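You operate a simulated robot arm through the tools that you are given. There is no shell and no other tool. Be economical: measure what you need, move in short steps, check, and stop when the job is done.

Carry out the task below with a simulated robot arm. There is one attempt and no reset: what you move stays moved.

## Task
Write the work slip's address and tariff into the clamped meter.
Fine: the probe is linked, leave it on; the clock stays.

The check looks at the end state, three seconds after you hand in, the way a careful person would. Anything else that was tipped, shoved, dropped, spilled or broken makes it a failure.

## Robot
A 6-joint arm with a two-finger parallel gripper, fixed in place. Base frame: the origin is at the foot of the arm, x ahead of it, y to its left, z up; the work surface is at about z = 810. Units: mm, rad, N and s.
With the tool pointing down near the work surface it reaches from about 340 to 760 mm from the base axis. Its first joint turns from -1.152 to 1.152 rad. Payload 2.45 kg.
The TCP is the grasp point between the finger pads, 24 mm short of the fingertips. In the tool frame z runs along the fingers and y along their closing line. Largest opening 68 mm; finger width 17, thickness 10; the body of the gripper, 40 by 70 mm, starts 41 mm behind the TCP.
Orientation is told as [roll, pitch, yaw] about the base's x, y, z axes, in that order, counted from this pose: with the fingers straight down and closing along the base's y, the tool's x points along the base's -x, its y along +y and its z along -z.

## Interface
- The arm moves only by the tool jog_arm. Its argument "moves" is a list of rows, each a list of 3 entries, a list of its own where there are three numbers: the shift along the tool's x, y, z in mm, then the turn, a rotation vector about the tool's x, y, z in rad, then the opening, from 0 (shut) to 1 (fully open). In form: [[[tx, ty, tz], [ax, ay, az], jaw], ...]. A call has 1 to 10 rows; each row shifts and turns the commanded pose from where the row before left it, along the tool's axes as they then stand. Each row takes 0.2 s and may step no farther than 50 mm and 0.15 rad from the row before; otherwise, or with a gripper value out of range, the whole call is refused. Where a pose cannot be reached the arm comes as near as it can. A force on the tool above 40 N (or 10 N above the force at the start of the call, whichever is more), or a blocked arm, ends the call early, and 0.2 s more pass. The fingers move at their own pace (about 108 mm/s each) and stop on an object; they squeeze with about 42 N. The grip force told is the motor's: it shows also when the fingers shut on nothing. Time passes only in rows, and 0.2 s behind the last, so rows that do not move let the fingers close. The reply holds the time, the measured pose of the TCP, the force on the tool along the base axes, the opening and the grip force, in the units named above and with some noise.
- Cameras (640 x 400 px; columns grow to the right, rows downward): "scene" is fixed at [156.5, 403, 1466.8]; the picture's right is [-0.85, -0.52, 0.00], its down [-0.28, 0.46, -0.84] and it looks along [0.44, -0.72, -0.54] (base axes); focal length 356 px, centre (320, 200). "wrist" rides on the gripper at [-32, 0, -39] in the tool frame; the picture's right is [0.00, -1.00, 0.00], its down [0.97, 0.00, -0.24] and it looks along [0.24, 0.00, 0.97] (tool axes); focal length 218 px, centre (320, 200). There is no depth. A picture from a camera that has moved, and an enlarged one, comes with that camera's place and axes in the base frame and with its lens.
- grab_frame(camera): a new picture of that camera. The clock stands still meanwhile.
- enlarge(camera, box): a new picture of the part [left, top, right, bottom] of that camera's present view, enlarged. The clock stands still meanwhile.
- finish_job(): hands the job in; it is judged then, once.

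Work in short steps. Places have to be worked out from the pictures, the camera data and where the tool is seen: move nearer, look again, correct. Check each grasp and each placing, and mend what went wrong. You have 120 turns and 64 pictures in all, those below and enlarged ones among them. Open the gripper and draw the arm clear of the work before you hand the job in, unless the task says otherwise; then end with one line.

The tools are called after "Request:" as a command line: name --argument value ..., lists and objects as JSON in quotes. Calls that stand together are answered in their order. jog_arm: Moves the arm, as the interface text tells. Its arguments: {"type":"object","properties":{"moves":{"type":"array","items":{"type":"array"}}},"required":["moves"]} The other tools are called the same way: grab_frame (camera) takes a picture; enlarge (camera, box) takes an enlarged picture of a part of a camera's view; finish_job () hands the job in.

At the start:

```text
time: 0.0
tool_pos: [433.5, 24.6, 1166.9]
ee_rot: [0.0, 0.0, -0.001]
wrist_force: [-0.3, 0.3, -0.2]
finger_gap: 67.7
gripper_force: 0.1
```

scene: 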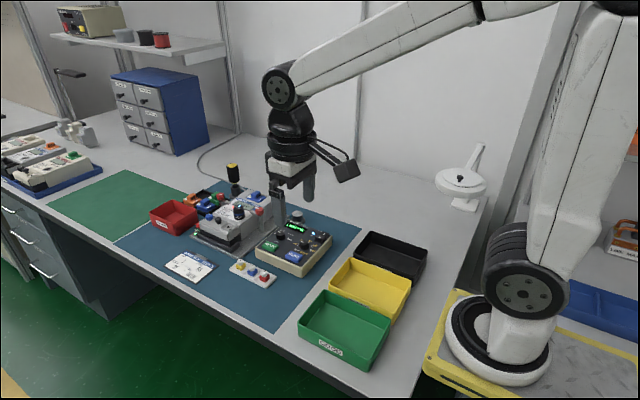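
wrist: 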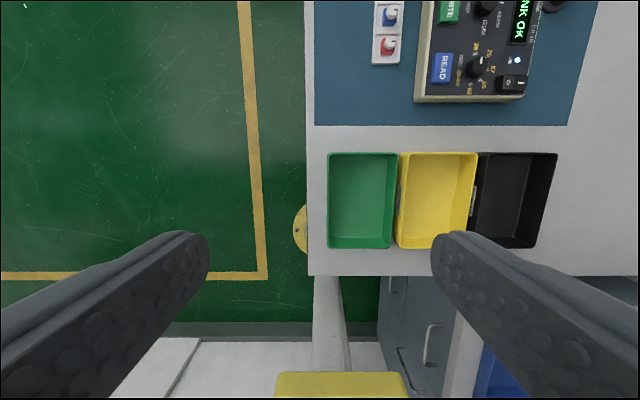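

The scene shows a programmer box with knobs, READ/WRITE buttons, a work slip and a clamped meter. I'll enlarge the key parts.

Request:
enlarge --camera "scene" --box '[240, 200, 350, 285]'

Request:
enlarge --camera "scene" --box '[140, 180, 280, 290]'

```text
4.71 times, centred on (295, 242) of scene
camera zoom: at [156.5, 403.0, 1466.8], right [-0.85, -0.52, 0.0], down [-0.28, 0.46, -0.84], along [0.44, -0.72, -0.54], focal length 1674 px, centre (438, 0)
```

zoom: 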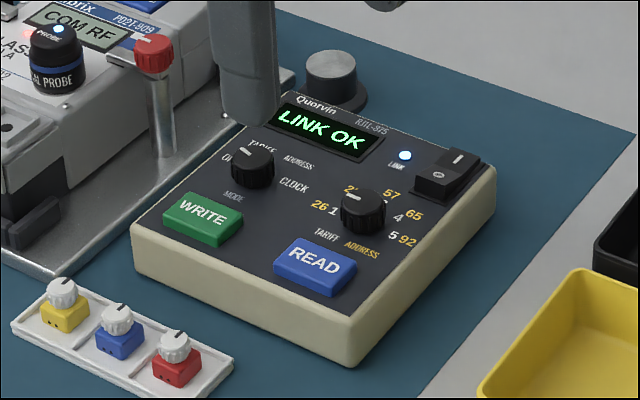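

```text
3.64 times, centred on (210, 235) of scene
camera zoom: at [156.5, 403.0, 1466.8], right [-0.85, -0.52, 0.0], down [-0.28, 0.46, -0.84], along [0.44, -0.72, -0.54], focal length 1293 px, centre (720, 73)
```

zoom: 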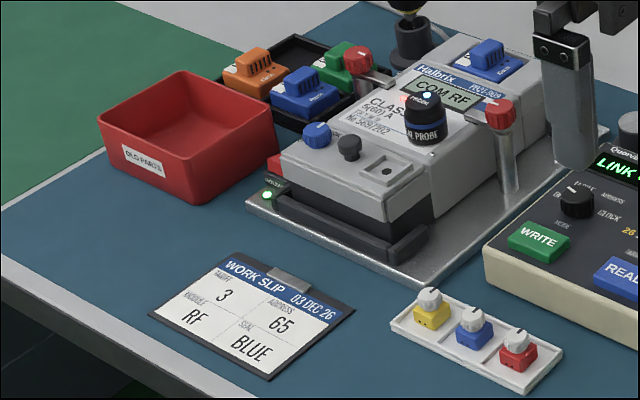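

The slip says tariff 3, address 65. The programmer sits around (600,-190), so I'll move the wrist camera above it to read the knobs.

Request:
jog_arm --moves '[[[-25, -31.4, 15], [0, 0, 0], 1], [[-25, -31.4, 15], [0, 0, 0], 1], [[-25, -31.4, 15], [0, 0, 0], 1], [[-25, -31.4, 15], [0, 0, 0], 1], [[-25, -31.4, 15], [0, 0, 0], 1], [[-25, -31.4, 15], [0, 0, 0], 1], [[-25, -31.4, 15], [0, 0, 0], 1]]'

Request:
grab_frame --camera "wrist"

```text
time: 1.6
tool_pos: [610.5, -196.0, 1059.8]
ee_rot: [-0.001, 0.0, -0.001]
wrist_force: [0.8, -0.1, 0.0]
finger_gap: 67.7
gripper_force: 0.0
```

```text
59 pictures are left
camera wrist: at [642.8, -194.9, 1099.6], right [0.0, -1.0, 0.0], down [-0.97, 0.0, 0.24], along [-0.24, 0.0, -0.97], focal length 218 px, centre (320, 200)
```

wrist: 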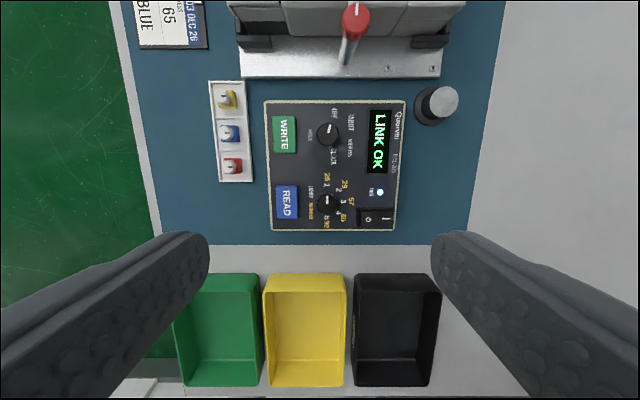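

Request:
enlarge --camera "wrist" --box '[260, 95, 410, 235]'

```text
2.86 times, centred on (335, 165) of wrist
camera zoom: at [642.8, -194.9, 1099.6], right [0.0, -1.0, 0.0], down [-0.97, 0.0, 0.24], along [-0.24, 0.0, -0.97], focal length 624 px, centre (277, 300)
```

zoom: 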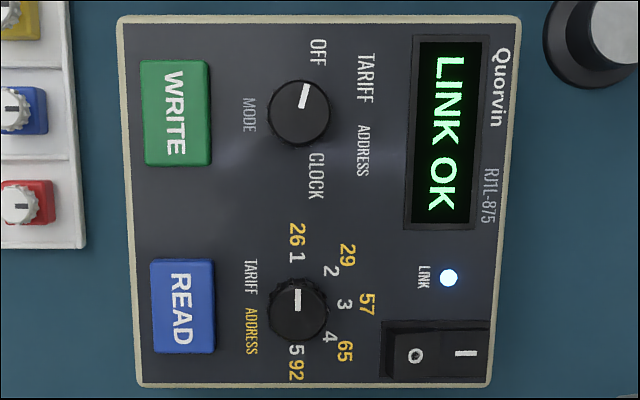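

Mode knob (OFF) is at about (655,-203), the value knob (1/26) at (578,-203), knob tops near z≈857, and WRITE at (655,-157). I'll approach above the mode knob with a narrower opening and look again.

Request:
jog_arm --moves '[[[-11, -1.9, 35], [0, 0, 0], 0.6], [[-11, -1.9, 35], [0, 0, 0], 0.6], [[-11, -1.9, 35], [0, 0, 0], 0.6], [[-11, -1.8, 35], [0, 0, 0], 0.6]]'

Request:
grab_frame --camera "wrist"

Request:
enlarge --camera "scene" --box '[240, 190, 350, 275]'

```text
time: 2.6
tool_pos: [652.3, -203.1, 921.9]
ee_rot: [0.0, -0.003, 0.0]
wrist_force: [0.6, 0.3, 0.2]
finger_gap: 40.6
gripper_force: 0.0
```

```text
57 pictures are left
camera wrist: at [684.6, -201.8, 960.1], right [0.0, -1.0, 0.0], down [-0.97, 0.0, 0.24], along [-0.24, 0.0, -0.97], focal length 218 px, centre (320, 200)
```

wrist: 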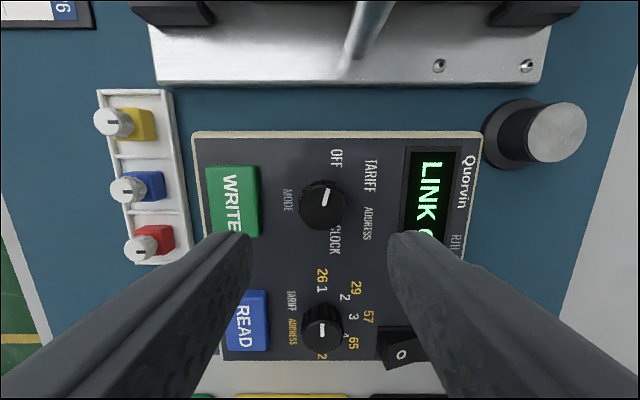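

```text
4.71 times, centred on (295, 232) of scene
camera zoom: at [156.6, 403.0, 1466.8], right [-0.85, -0.52, 0.0], down [-0.28, 0.46, -0.84], along [0.44, -0.72, -0.54], focal length 1674 px, centre (438, 47)
```

zoom: 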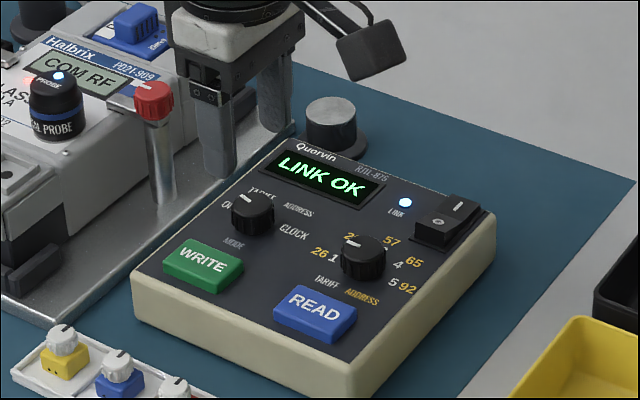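

The mode knob appears at about (657,-204). I'll shift, pre-rotate -0.44 rad so the turn is centred, and descend with fingers straddling it in small steps.

Request:
jog_arm --moves '[[[-4.7, -0.7, 10], [0, 0, 0], 0.55], [[0, 0, 0], [0, 0, -0.146], 0.55], [[0, 0, 0], [0, 0, -0.146], 0.55], [[0, 0, 0], [0, 0, -0.146], 0.55], [[0, 0, 15], [0, 0, 0], 0.55], [[0, 0, 10], [0, 0, 0], 0.55], [[0, 0, 5], [0, 0, 0], 0.55]]'

Request:
grab_frame --camera "wrist"

Request:
enlarge --camera "scene" --box '[260, 200, 330, 255]'

```text
time: 4.2
tool_pos: [657.6, -203.9, 881.8]
ee_rot: [-0.001, -0.001, 0.437]
wrist_force: [-0.8, 0.0, -0.2]
finger_gap: 37.5
gripper_force: 0.2
```

```text
55 pictures are left
camera wrist: at [685.8, -189.0, 920.1], right [0.42, -0.91, 0.0], down [-0.88, -0.41, 0.24], along [-0.22, -0.1, -0.97], focal length 218 px, centre (320, 200)
```

wrist: 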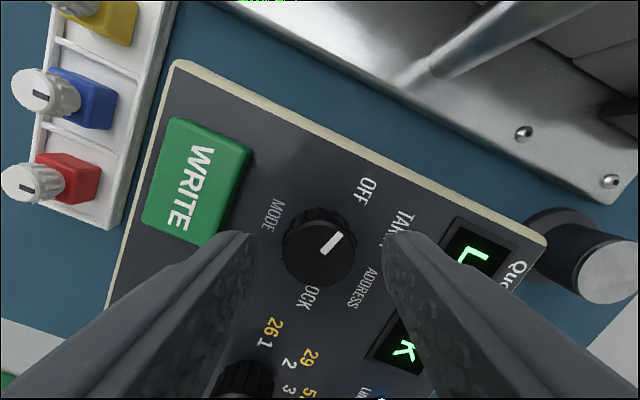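

```text
7.27 times, centred on (295, 228) of scene
camera zoom: at [156.6, 403.0, 1466.8], right [-0.85, -0.52, 0.0], down [-0.28, 0.46, -0.84], along [0.44, -0.72, -0.54], focal length 2587 px, centre (502, 0)
```

zoom: 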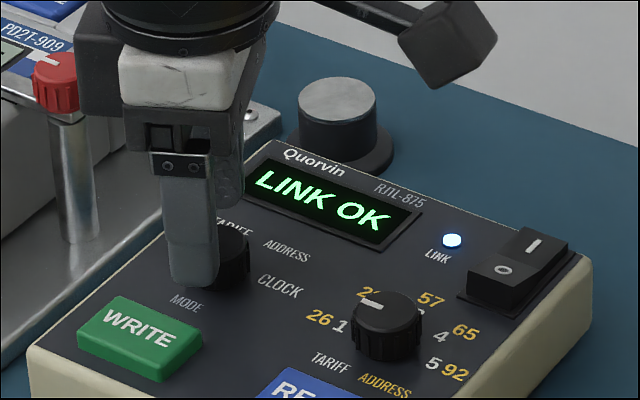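

The fingers straddle the knob, centred within ~2 mm. I'll go down a bit more, then close.

Request:
jog_arm --moves '[[[1, 0, 5], [0, 0, 0], 0.5], [[0, 0, 4], [0, 0, 0], 0.5], [[0, 0, 0], [0, 0, 0], 0.25], [[0, 0, 0], [0, 0, 0], 0.25]]'

Request:
enlarge --camera "scene" --box '[260, 200, 330, 255]'

```text
time: 5.2
tool_pos: [655.7, -204.0, 872.2]
ee_rot: [-0.001, 0.0, 0.438]
wrist_force: [-1.8, 1.8, 0.4]
finger_gap: 23.4
gripper_force: 39.4
```

```text
7.27 times, centred on (295, 228) of scene
camera zoom: at [156.5, 403.0, 1466.8], right [-0.85, -0.52, 0.0], down [-0.28, 0.46, -0.84], along [0.44, -0.72, -0.54], focal length 2587 px, centre (502, 0)
```

zoom: 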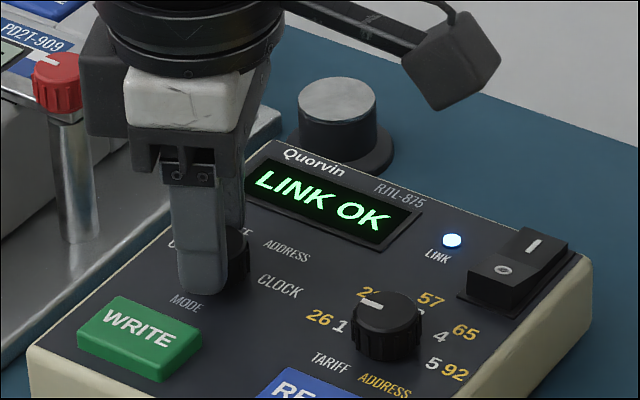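

The knob is gripped (23.4 mm, 39 N). Now turning clockwise ~50° to TARIFF.

Request:
jog_arm --moves '[[[0, 0, 0], [0, 0, 0.145], 0.25], [[0, 0, 0], [0, 0, 0.145], 0.25], [[0, 0, 0], [0, 0, 0.145], 0.25], [[0, 0, 0], [0, 0, 0.145], 0.25], [[0, 0, 0], [0, 0, 0.145], 0.25], [[0, 0, 0], [0, 0, 0.145], 0.25], [[0, 0, 0], [0, 0, 0], 0.25]]'

Request:
grab_frame --camera "wrist"

Request:
enlarge --camera "scene" --box '[260, 200, 330, 255]'

```text
time: 6.8
tool_pos: [655.9, -205.1, 871.3]
ee_rot: [0.001, 0.001, -0.434]
wrist_force: [-1.9, -11.0, -9.9]
finger_gap: 23.3
gripper_force: 38.7
```

```text
52 pictures are left
camera wrist: at [684.6, -217.0, 911.1], right [-0.42, -0.91, 0.0], down [-0.88, 0.41, 0.24], along [-0.22, 0.1, -0.97], focal length 218 px, centre (320, 200)
```

wrist: 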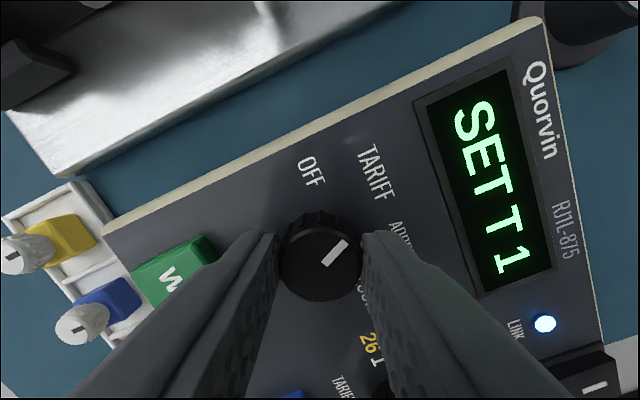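

```text
7.27 times, centred on (295, 228) of scene
camera zoom: at [156.7, 402.7, 1466.9], right [-0.85, -0.52, 0.0], down [-0.28, 0.46, -0.84], along [0.44, -0.72, -0.54], focal length 2587 px, centre (502, 0)
```

zoom: 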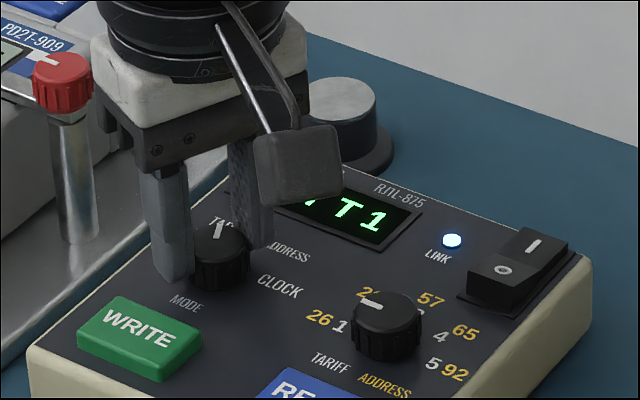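

The display shows "SET T 1". I release, lift, and travel to the value knob.

Request:
jog_arm --moves '[[[0, 0, 0], [0, 0, 0], 0.5], [[0, 0, 0], [0, 0, 0], 0.5], [[0, 0, -30], [0, 0, 0], 0.5], [[0, 0, 0], [0, 0, -0.145], 0.5], [[0, 0, 0], [0, 0, -0.145], 0.5], [[0, 0, 0], [0, 0, -0.144], 0.5], [[38.5, 0, 0], [0, 0, 0], 0.5], [[38.5, 1, 0], [0, 0, 0], 0.5]]'

Request:
grab_frame --camera "wrist"

```text
time: 8.6
tool_pos: [579.8, -201.2, 902.7]
ee_rot: [0.0, -0.001, 0.004]
wrist_force: [-0.4, -0.1, -0.7]
finger_gap: 34.2
gripper_force: 0.1
```

```text
50 pictures are left
camera wrist: at [611.0, -201.0, 940.9], right [0.0, -1.0, 0.0], down [-0.97, 0.0, 0.24], along [-0.24, 0.0, -0.97], focal length 218 px, centre (320, 200)
```

wrist: 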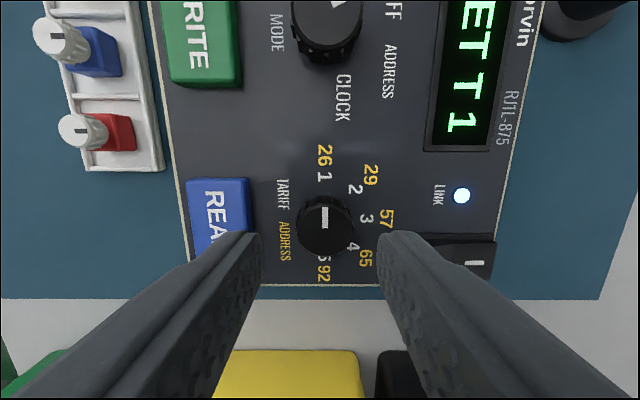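

The value knob is at about (579.5,-203.4). I correct y, pre-rotate -0.785 rad and descend.

Request:
jog_arm --moves '[[[0, -2.2, 0], [0, 0, -0.131], 0.5], [[0, 0, 0], [0, 0, -0.131], 0.5], [[0, 0, 0], [0, 0, -0.131], 0.5], [[0, 0, 0], [0, 0, -0.131], 0.5], [[0, 0, 0], [0, 0, -0.131], 0.5], [[0, 0, 0], [0, 0, -0.131], 0.5], [[0, 0, 10], [0, 0, 0], 0.5], [[0, 0, 6], [0, 0, 0], 0.5]]'

Request:
grab_frame --camera "wrist"

```text
time: 10.4
tool_pos: [579.9, -205.1, 885.7]
ee_rot: [-0.001, 0.0, 0.787]
wrist_force: [0.3, -0.3, -0.8]
finger_gap: 34.1
gripper_force: 0.0
```

```text
49 pictures are left
camera wrist: at [601.3, -181.4, 925.1], right [0.71, -0.7, 0.0], down [-0.68, -0.69, 0.24], along [-0.17, -0.17, -0.97], focal length 218 px, centre (320, 200)
```

wrist: 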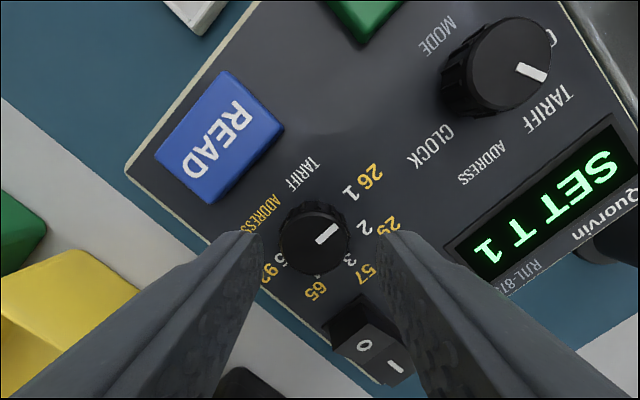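

Well centred. Descending to grip height and closing.

Request:
jog_arm --moves '[[[0, 0, 7], [0, 0, 0], 0.5], [[0, 0, 6], [0, 0, 0], 0.5], [[0, 0, 0], [0, 0, 0], 0.25], [[0, 0, 0], [0, 0, 0], 0.25]]'

```text
time: 11.4
tool_pos: [577.6, -203.5, 872.9]
ee_rot: [0.003, 0.0, 0.788]
wrist_force: [-10.1, 11.9, 7.5]
finger_gap: 23.5
gripper_force: 39.4
```

Gripped. Turning clockwise ~90° toward 3.

Request:
jog_arm --moves '[[[0, 0, 0], [0, 0, 0.148], 0.25], [[0, 0, 0], [0, 0, 0.148], 0.25], [[0, 0, 0], [0, 0, 0.148], 0.25], [[0, 0, 0], [0, 0, 0.148], 0.25], [[0, 0, 0], [0, 0, 0.148], 0.25], [[0, 0, 0], [0, 0, 0.148], 0.25], [[0, 0, 0], [0, 0, 0.148], 0.25], [[0, 0, 0], [0, 0, 0.148], 0.25], [[0, 0, 0], [0, 0, 0.148], 0.25], [[0, 0, 0], [0, 0, 0.148], 0.25]]'

Request:
grab_frame --camera "wrist"

```text
time: 13.6
tool_pos: [578.5, -205.2, 872.9]
ee_rot: [-0.003, 0.004, -0.695]
wrist_force: [-16.8, 7.5, 2.1]
finger_gap: 23.1
gripper_force: 39.4
```

```text
48 pictures are left
camera wrist: at [602.1, -224.3, 911.8], right [-0.64, -0.77, 0.0], down [-0.74, 0.62, 0.24], along [-0.19, 0.16, -0.97], focal length 218 px, centre (320, 200)
```

wrist: 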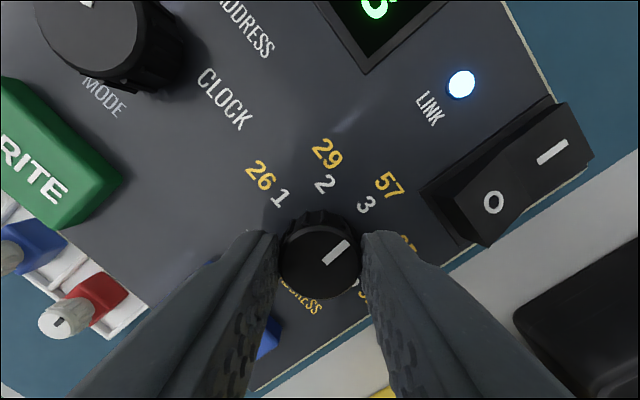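

Pointer is near 3 and the display seems to end in 3. I finish the turn, release, lift and unrotate.

Request:
jog_arm --moves '[[[0, 0, 0], [0, 0, 0.08], 0.25], [[0, 0, 0], [0, 0, 0], 0.5], [[0, 0, 0], [0, 0, 0], 0.5], [[0, 0, -35], [0, 0, 0], 0.5], [[0, 0, 0], [0, 0, -0.15], 0.5], [[0, 0, 0], [0, 0, -0.15], 0.5], [[0, 0, 0], [0, 0, -0.15], 0.5], [[0, 0, 0], [0, 0, -0.15], 0.5], [[0, 0, 0], [0, 0, -0.15], 0.5], [[0, 0, 0], [0, 0, -0.03], 0.5]]'

Request:
grab_frame --camera "wrist"

```text
time: 15.8
tool_pos: [578.8, -205.5, 908.7]
ee_rot: [0.002, -0.001, 0.01]
wrist_force: [0.1, -0.2, 0.6]
finger_gap: 34.2
gripper_force: 0.1
```

```text
47 pictures are left
camera wrist: at [610.6, -203.7, 947.4], right [0.01, -1.0, 0.0], down [-0.97, -0.01, 0.24], along [-0.24, 0.0, -0.97], focal length 218 px, centre (320, 200)
```

wrist: 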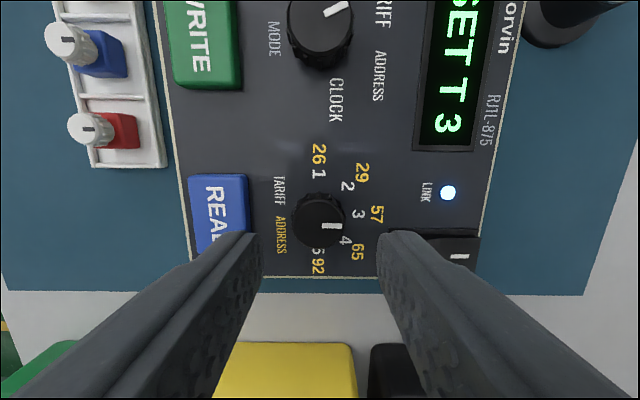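

"SET T 3" is set. Now over to WRITE with closed fingers, stopping above it.

Request:
jog_arm --moves '[[[-38, 24, 0], [0, 0, 0], 0], [[-38, 24, 0], [0, 0, 0], 0], [[0, 0, 0], [0, 0, 0], 0]]'

Request:
grab_frame --camera "wrist"

```text
time: 16.6
tool_pos: [654.8, -155.6, 907.8]
ee_rot: [0.001, 0.001, 0.01]
wrist_force: [0.2, 0.6, 0.1]
finger_gap: 0.0
gripper_force: 24.3
```

```text
46 pictures are left
camera wrist: at [687.2, -154.1, 947.4], right [0.01, -1.0, 0.0], down [-0.97, -0.01, 0.24], along [-0.24, 0.0, -0.97], focal length 218 px, centre (320, 200)
```

wrist: 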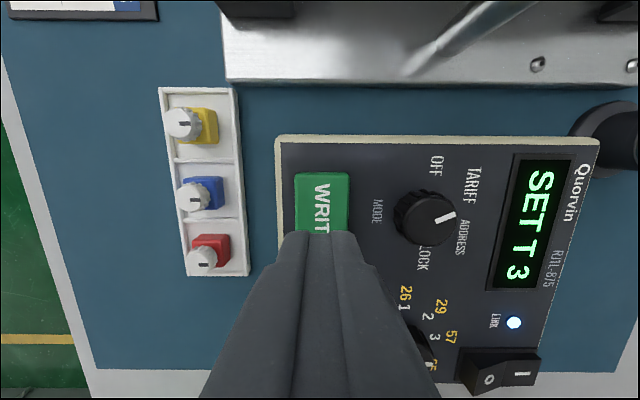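

The fingers are over WRITE's centre. I descend near it, then press in small steps watching force.

Request:
jog_arm --moves '[[[0, 0, 15], [0, 0, 0], 0], [[0, 0, 13], [0, 0, 0], 0], [[0, 0, 3], [0, 0, 0], 0], [[0, 0, 3], [0, 0, 0], 0], [[0, 0, 2], [0, 0, 0], 0]]'

Request:
enlarge --camera "scene" --box '[250, 200, 350, 265]'

```text
time: 17.8
tool_pos: [656.0, -155.6, 872.9]
ee_rot: [0.0, 0.0, 0.008]
wrist_force: [-0.5, -0.4, 0.2]
finger_gap: 0.0
gripper_force: 23.4
```

```text
6.15 times, centred on (300, 232) of scene
camera zoom: at [156.6, 403.0, 1466.8], right [-0.85, -0.52, 0.0], down [-0.28, 0.46, -0.84], along [0.44, -0.72, -0.54], focal length 2189 px, centre (443, 0)
```

zoom: 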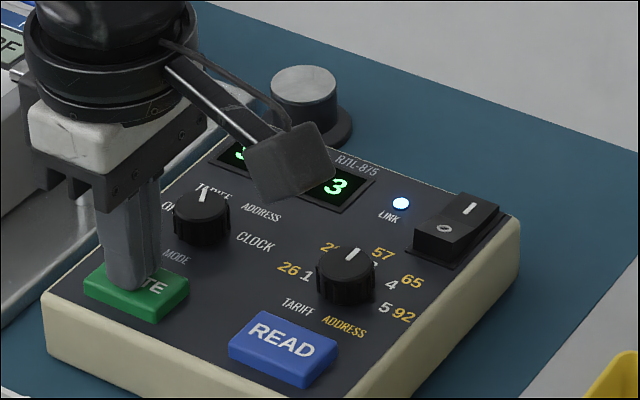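

No contact yet; continuing down slowly.

Request:
jog_arm --moves '[[[0, 0, 1.5], [0, 0, 0], 0], [[0, 0, 1.5], [0, 0, 0], 0], [[0, 0, 1], [0, 0, 0], 0]]'

Request:
grab_frame --camera "wrist"

```text
time: 18.6
tool_pos: [654.6, -155.7, 868.7]
ee_rot: [0.001, 0.0, 0.008]
wrist_force: [-1.1, 1.8, 2.9]
finger_gap: 0.1
gripper_force: 23.6
```

```text
44 pictures are left
camera wrist: at [686.7, -154.9, 908.0], right [0.01, -1.0, 0.0], down [-0.97, -0.01, 0.24], along [-0.24, 0.0, -0.97], focal length 218 px, centre (320, 200)
```

wrist: 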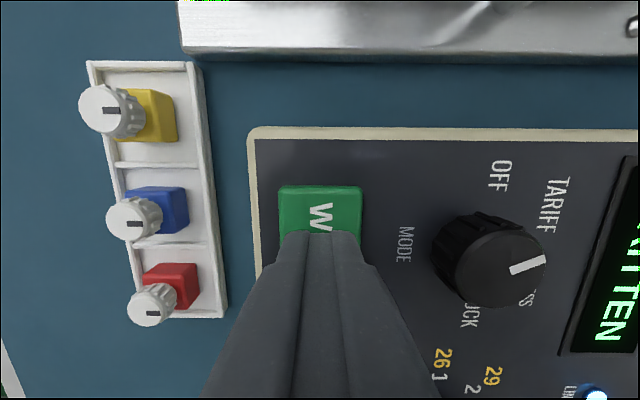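

The display reads "WRITTEN". I lift off, then move above the mode knob and pre-rotate for the next step to ADDRESS.

Request:
jog_arm --moves '[[[0, 0, -12], [0, 0, 0], 0], [[0, 0, -25], [0, 0, 0], 0], [[-0.6, -24.5, 0], [0, 0, 0], 0.5], [[-0.6, -24.5, 0], [0, 0, 0], 0.5], [[0, 0, 0], [0, 0, -0.14], 0.5], [[0, 0, 0], [0, 0, -0.14], 0.5], [[0, 0, 0], [0, 0, -0.14], 0.5], [[0, 0, 15], [0, 0, 0], 0.5]]'

Request:
grab_frame --camera "wrist"

Request:
enlarge --camera "scene" --box '[150, 180, 350, 300]'

```text
time: 20.4
tool_pos: [656.7, -205.3, 890.7]
ee_rot: [0.0, 0.0, 0.43]
wrist_force: [0.2, -1.0, 0.6]
finger_gap: 33.8
gripper_force: 0.1
```

```text
43 pictures are left
camera wrist: at [685.2, -191.0, 930.0], right [0.42, -0.91, 0.0], down [-0.88, -0.4, 0.24], along [-0.22, -0.1, -0.97], focal length 218 px, centre (320, 200)
```

wrist: 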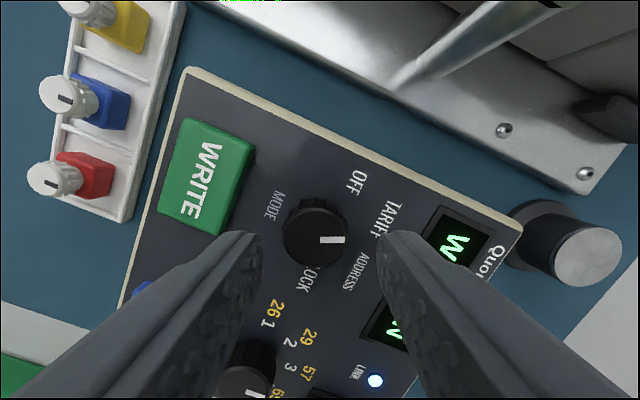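

```text
3.20 times, centred on (250, 240) of scene
camera zoom: at [156.6, 403.0, 1466.8], right [-0.85, -0.52, 0.0], down [-0.28, 0.46, -0.84], along [0.44, -0.72, -0.54], focal length 1138 px, centre (544, 72)
```

zoom: 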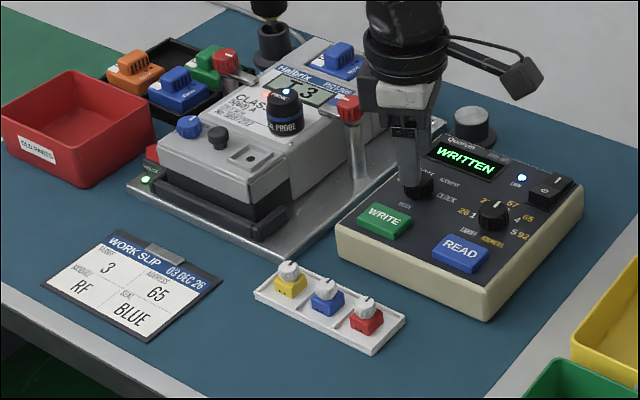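

The meter itself shows "T 3". Now grip the mode knob and turn one step to ADDRESS.

Request:
jog_arm --moves '[[[0.5, 0.8, 8], [0, 0, 0], 0.5], [[0, 0, 6], [0, 0, 0], 0.5], [[0, 0, 4], [0, 0, 0], 0.5], [[0, 0, 0], [0, 0, 0], 0.25], [[0, 0, 0], [0, 0, 0], 0.25]]'

Request:
jog_arm --moves '[[[0, 0, 0], [0, 0, 0.145], 0.25], [[0, 0, 0], [0, 0, 0.145], 0.25], [[0, 0, 0], [0, 0, 0.145], 0.25], [[0, 0, 0], [0, 0, 0.145], 0.25], [[0, 0, 0], [0, 0, 0.145], 0.25], [[0, 0, 0], [0, 0, 0.145], 0.25], [[0, 0, 0], [0, 0, 0], 0.25]]'

Request:
grab_frame --camera "wrist"

```text
time: 21.6
tool_pos: [655.8, -204.5, 873.6]
ee_rot: [0.001, 0.0, 0.43]
wrist_force: [-3.9, 5.1, 3.2]
finger_gap: 23.1
gripper_force: 39.2
```

```text
time: 23.2
tool_pos: [655.4, -204.5, 873.2]
ee_rot: [0.0, 0.0, -0.445]
wrist_force: [-8.7, 8.8, 9.6]
finger_gap: 23.1
gripper_force: 39.7
```

```text
41 pictures are left
camera wrist: at [683.8, -217.0, 911.6], right [-0.43, -0.9, 0.0], down [-0.88, 0.42, 0.24], along [-0.22, 0.1, -0.97], focal length 218 px, centre (320, 200)
```

wrist: 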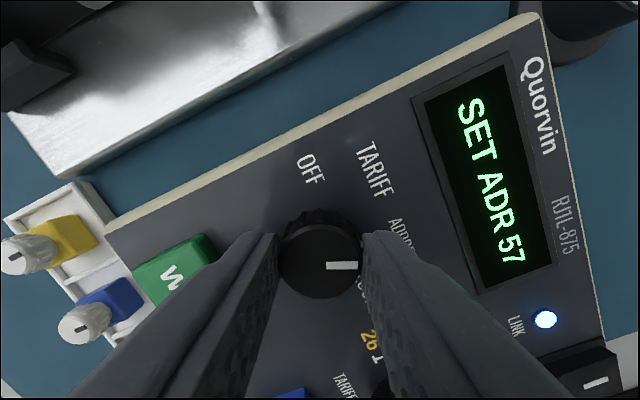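

"SET ADR 57". Release, lift, and go to the value knob for one more step (to 65).

Request:
jog_arm --moves '[[[0, 0, 0], [0, 0, 0], 0.5], [[0, 0, 0], [0, 0, 0], 0.5], [[0, 0, -32], [0, 0, 0], 0.5], [[0, 0, 0], [0, 0, -0.148], 0.5], [[0, 0, 0], [0, 0, -0.148], 0.5], [[0, 0, 0], [0, 0, -0.148], 0.5], [[38.5, 0, 0], [0, 0, 0], 0.5], [[38.5, 0.5, 0], [0, 0, 0], 0.5]]'

Request:
jog_arm --moves '[[[0, 0, 0], [0, 0, -0.131], 0.5], [[0, 0, 0], [0, 0, -0.131], 0.5], [[0, 0, 0], [0, 0, -0.131], 0.5], [[0, 0, 15], [0, 0, 0], 0.5]]'

Request:
grab_frame --camera "wrist"

```text
time: 25.0
tool_pos: [577.4, -204.5, 906.2]
ee_rot: [0.001, -0.001, 0.004]
wrist_force: [0.5, -0.3, 0.4]
finger_gap: 33.8
gripper_force: 0.0
```

```text
time: 26.0
tool_pos: [579.8, -204.7, 889.7]
ee_rot: [-0.001, 0.0, 0.395]
wrist_force: [-0.9, -0.9, 0.5]
finger_gap: 34.0
gripper_force: 0.0
```

```text
40 pictures are left
camera wrist: at [608.2, -191.3, 928.7], right [0.39, -0.92, 0.0], down [-0.9, -0.38, 0.24], along [-0.22, -0.09, -0.97], focal length 218 px, centre (320, 200)
```

wrist: 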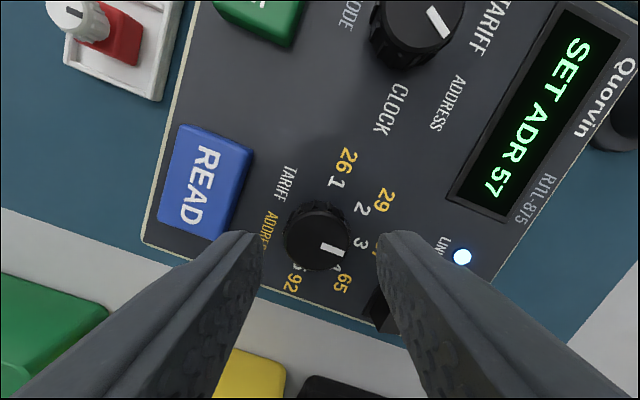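

Aligned on the value knob; descend, grip, turn 45° clockwise.

Request:
jog_arm --moves '[[[0, 0.6, 8], [0, 0, 0], 0.5], [[0, 0, 5], [0, 0, 0], 0.5], [[0, 0, 4], [0, 0, 0], 0.5], [[0, 0, 0], [0, 0, 0], 0.25], [[0, 0, 0], [0, 0, 0], 0.25]]'

Request:
jog_arm --moves '[[[0, 0, 0], [0, 0, 0.131], 0.25], [[0, 0, 0], [0, 0, 0.131], 0.25], [[0, 0, 0], [0, 0, 0.131], 0.25], [[0, 0, 0], [0, 0, 0.131], 0.25], [[0, 0, 0], [0, 0, 0.131], 0.25], [[0, 0, 0], [0, 0, 0.131], 0.25], [[0, 0, 0], [0, 0, 0], 0.25]]'

Request:
jog_arm --moves '[[[0, 0, 0], [0, 0, 0], 0.5], [[0, 0, 0], [0, 0, 0], 0.5], [[0, 0, -34], [0, 0, 0], 0.5], [[0, 0, 0], [0, 0, -0.131], 0.5], [[0, 0, 0], [0, 0, -0.131], 0.5], [[0, 0, 0], [0, 0, -0.131], 0.5]]'

Request:
grab_frame --camera "wrist"

```text
time: 27.2
tool_pos: [578.3, -203.8, 871.5]
ee_rot: [0.0, 0.0, 0.395]
wrist_force: [-1.0, -1.0, 0.0]
finger_gap: 23.3
gripper_force: 39.2
```

```text
time: 28.8
tool_pos: [578.3, -204.8, 871.6]
ee_rot: [0.002, 0.0, -0.392]
wrist_force: [1.1, -10.8, -7.4]
finger_gap: 23.1
gripper_force: 40.0
```

```text
time: 30.2
tool_pos: [578.5, -203.6, 906.5]
ee_rot: [0.001, 0.001, 0.005]
wrist_force: [-0.1, -0.5, 0.7]
finger_gap: 34.0
gripper_force: 0.1
```

```text
39 pictures are left
camera wrist: at [610.0, -202.8, 945.7], right [0.0, -1.0, 0.0], down [-0.97, 0.0, 0.24], along [-0.24, 0.0, -0.97], focal length 218 px, centre (320, 200)
```

wrist: 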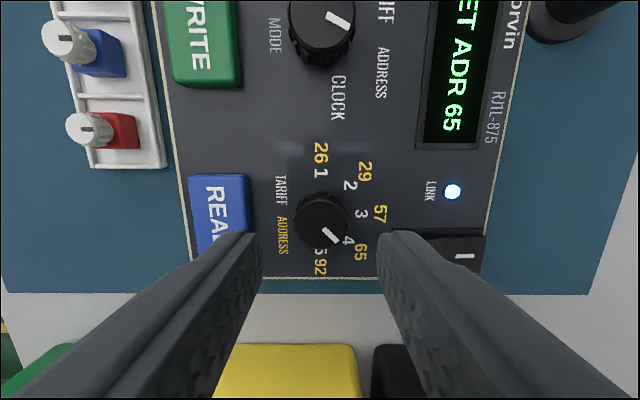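

"SET ADR 65". Move to WRITE with closed fingers and press as before.

Request:
jog_arm --moves '[[[-38, 24, 0], [0, 0, 0], 0], [[-38, 24, 0], [0, 0, 0], 0], [[0, 0, 15], [0, 0, 0], 0], [[0, 0, 13], [0, 0, 0], 0], [[0, 0, 5], [0, 0, 0], 0]]'

Request:
jog_arm --moves '[[[0, 0, 1.5], [0, 0, 0], 0], [[0, 0, 1.5], [0, 0, 0], 0], [[0, 0, 1.5], [0, 0, 0], 0]]'

Request:
grab_frame --camera "wrist"

```text
time: 31.4
tool_pos: [654.8, -156.6, 874.2]
ee_rot: [0.0, 0.0, 0.001]
wrist_force: [-0.8, 0.3, 1.8]
finger_gap: 0.0
gripper_force: 23.5
```

```text
time: 32.2
tool_pos: [653.9, -155.5, 869.4]
ee_rot: [-0.001, 0.001, 0.002]
wrist_force: [-1.0, -0.5, 1.5]
finger_gap: 0.0
gripper_force: 24.1
```

```text
38 pictures are left
camera wrist: at [685.9, -154.9, 908.5], right [0.0, -1.0, 0.0], down [-0.97, 0.0, 0.24], along [-0.24, 0.0, -0.97], focal length 218 px, centre (320, 200)
```

wrist: 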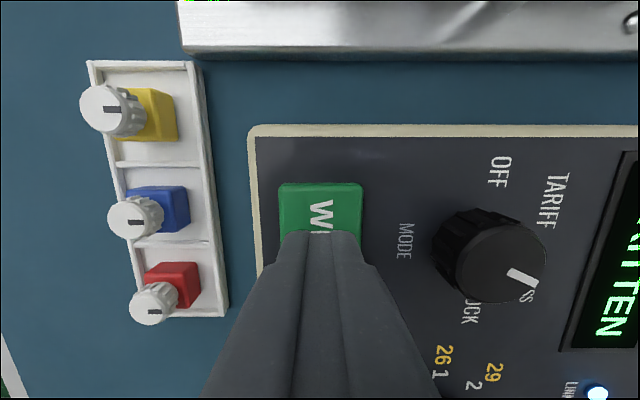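

WRITTEN again. I lift, open and retreat, then verify the meter display.

Request:
jog_arm --moves '[[[0, 0, -20], [0, 0, 0], 0], [[0, 0, -40], [0, 0, 0], 0], [[0, 0, -40], [0, 0, 0], 1], [[20, 0, -40], [0, 0, 0], 1], [[40, 0, -20], [0, 0, 0], 1], [[45, 0, 0], [0, 0, 0], 1], [[45, 0, 0], [0, 0, 0], 1]]'

Request:
enlarge --camera "scene" --box '[150, 180, 350, 300]'

```text
time: 33.8
tool_pos: [503.2, -156.5, 1028.0]
ee_rot: [0.0, 0.001, 0.003]
wrist_force: [0.1, -0.8, 0.8]
finger_gap: 68.1
gripper_force: 0.1
```

```text
3.20 times, centred on (250, 240) of scene
camera zoom: at [156.5, 403.0, 1466.8], right [-0.85, -0.52, 0.0], down [-0.28, 0.46, -0.84], along [0.44, -0.72, -0.54], focal length 1138 px, centre (544, 72)
```

zoom: 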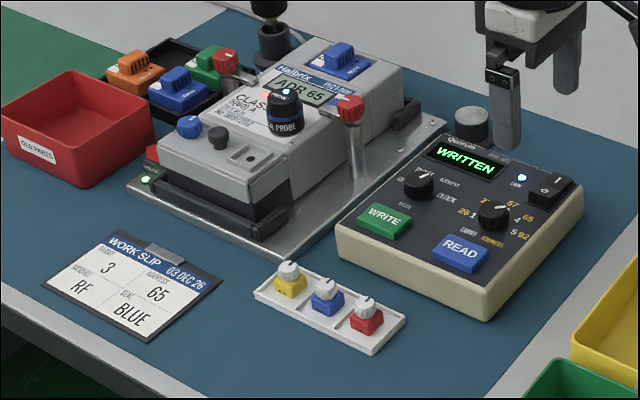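

The meter shows "ADR 65", T 3 was written before it, the link is still on, and nothing else was moved. Handing in.

Request:
finish_job

```text
The job is handed in.
```

I wrote tariff 3 and address 65 into the clamped meter. Its own display showed "T 3" and then "ADR 65" after the two writes. The probe is still linked and on, and I never selected or wrote the clock.
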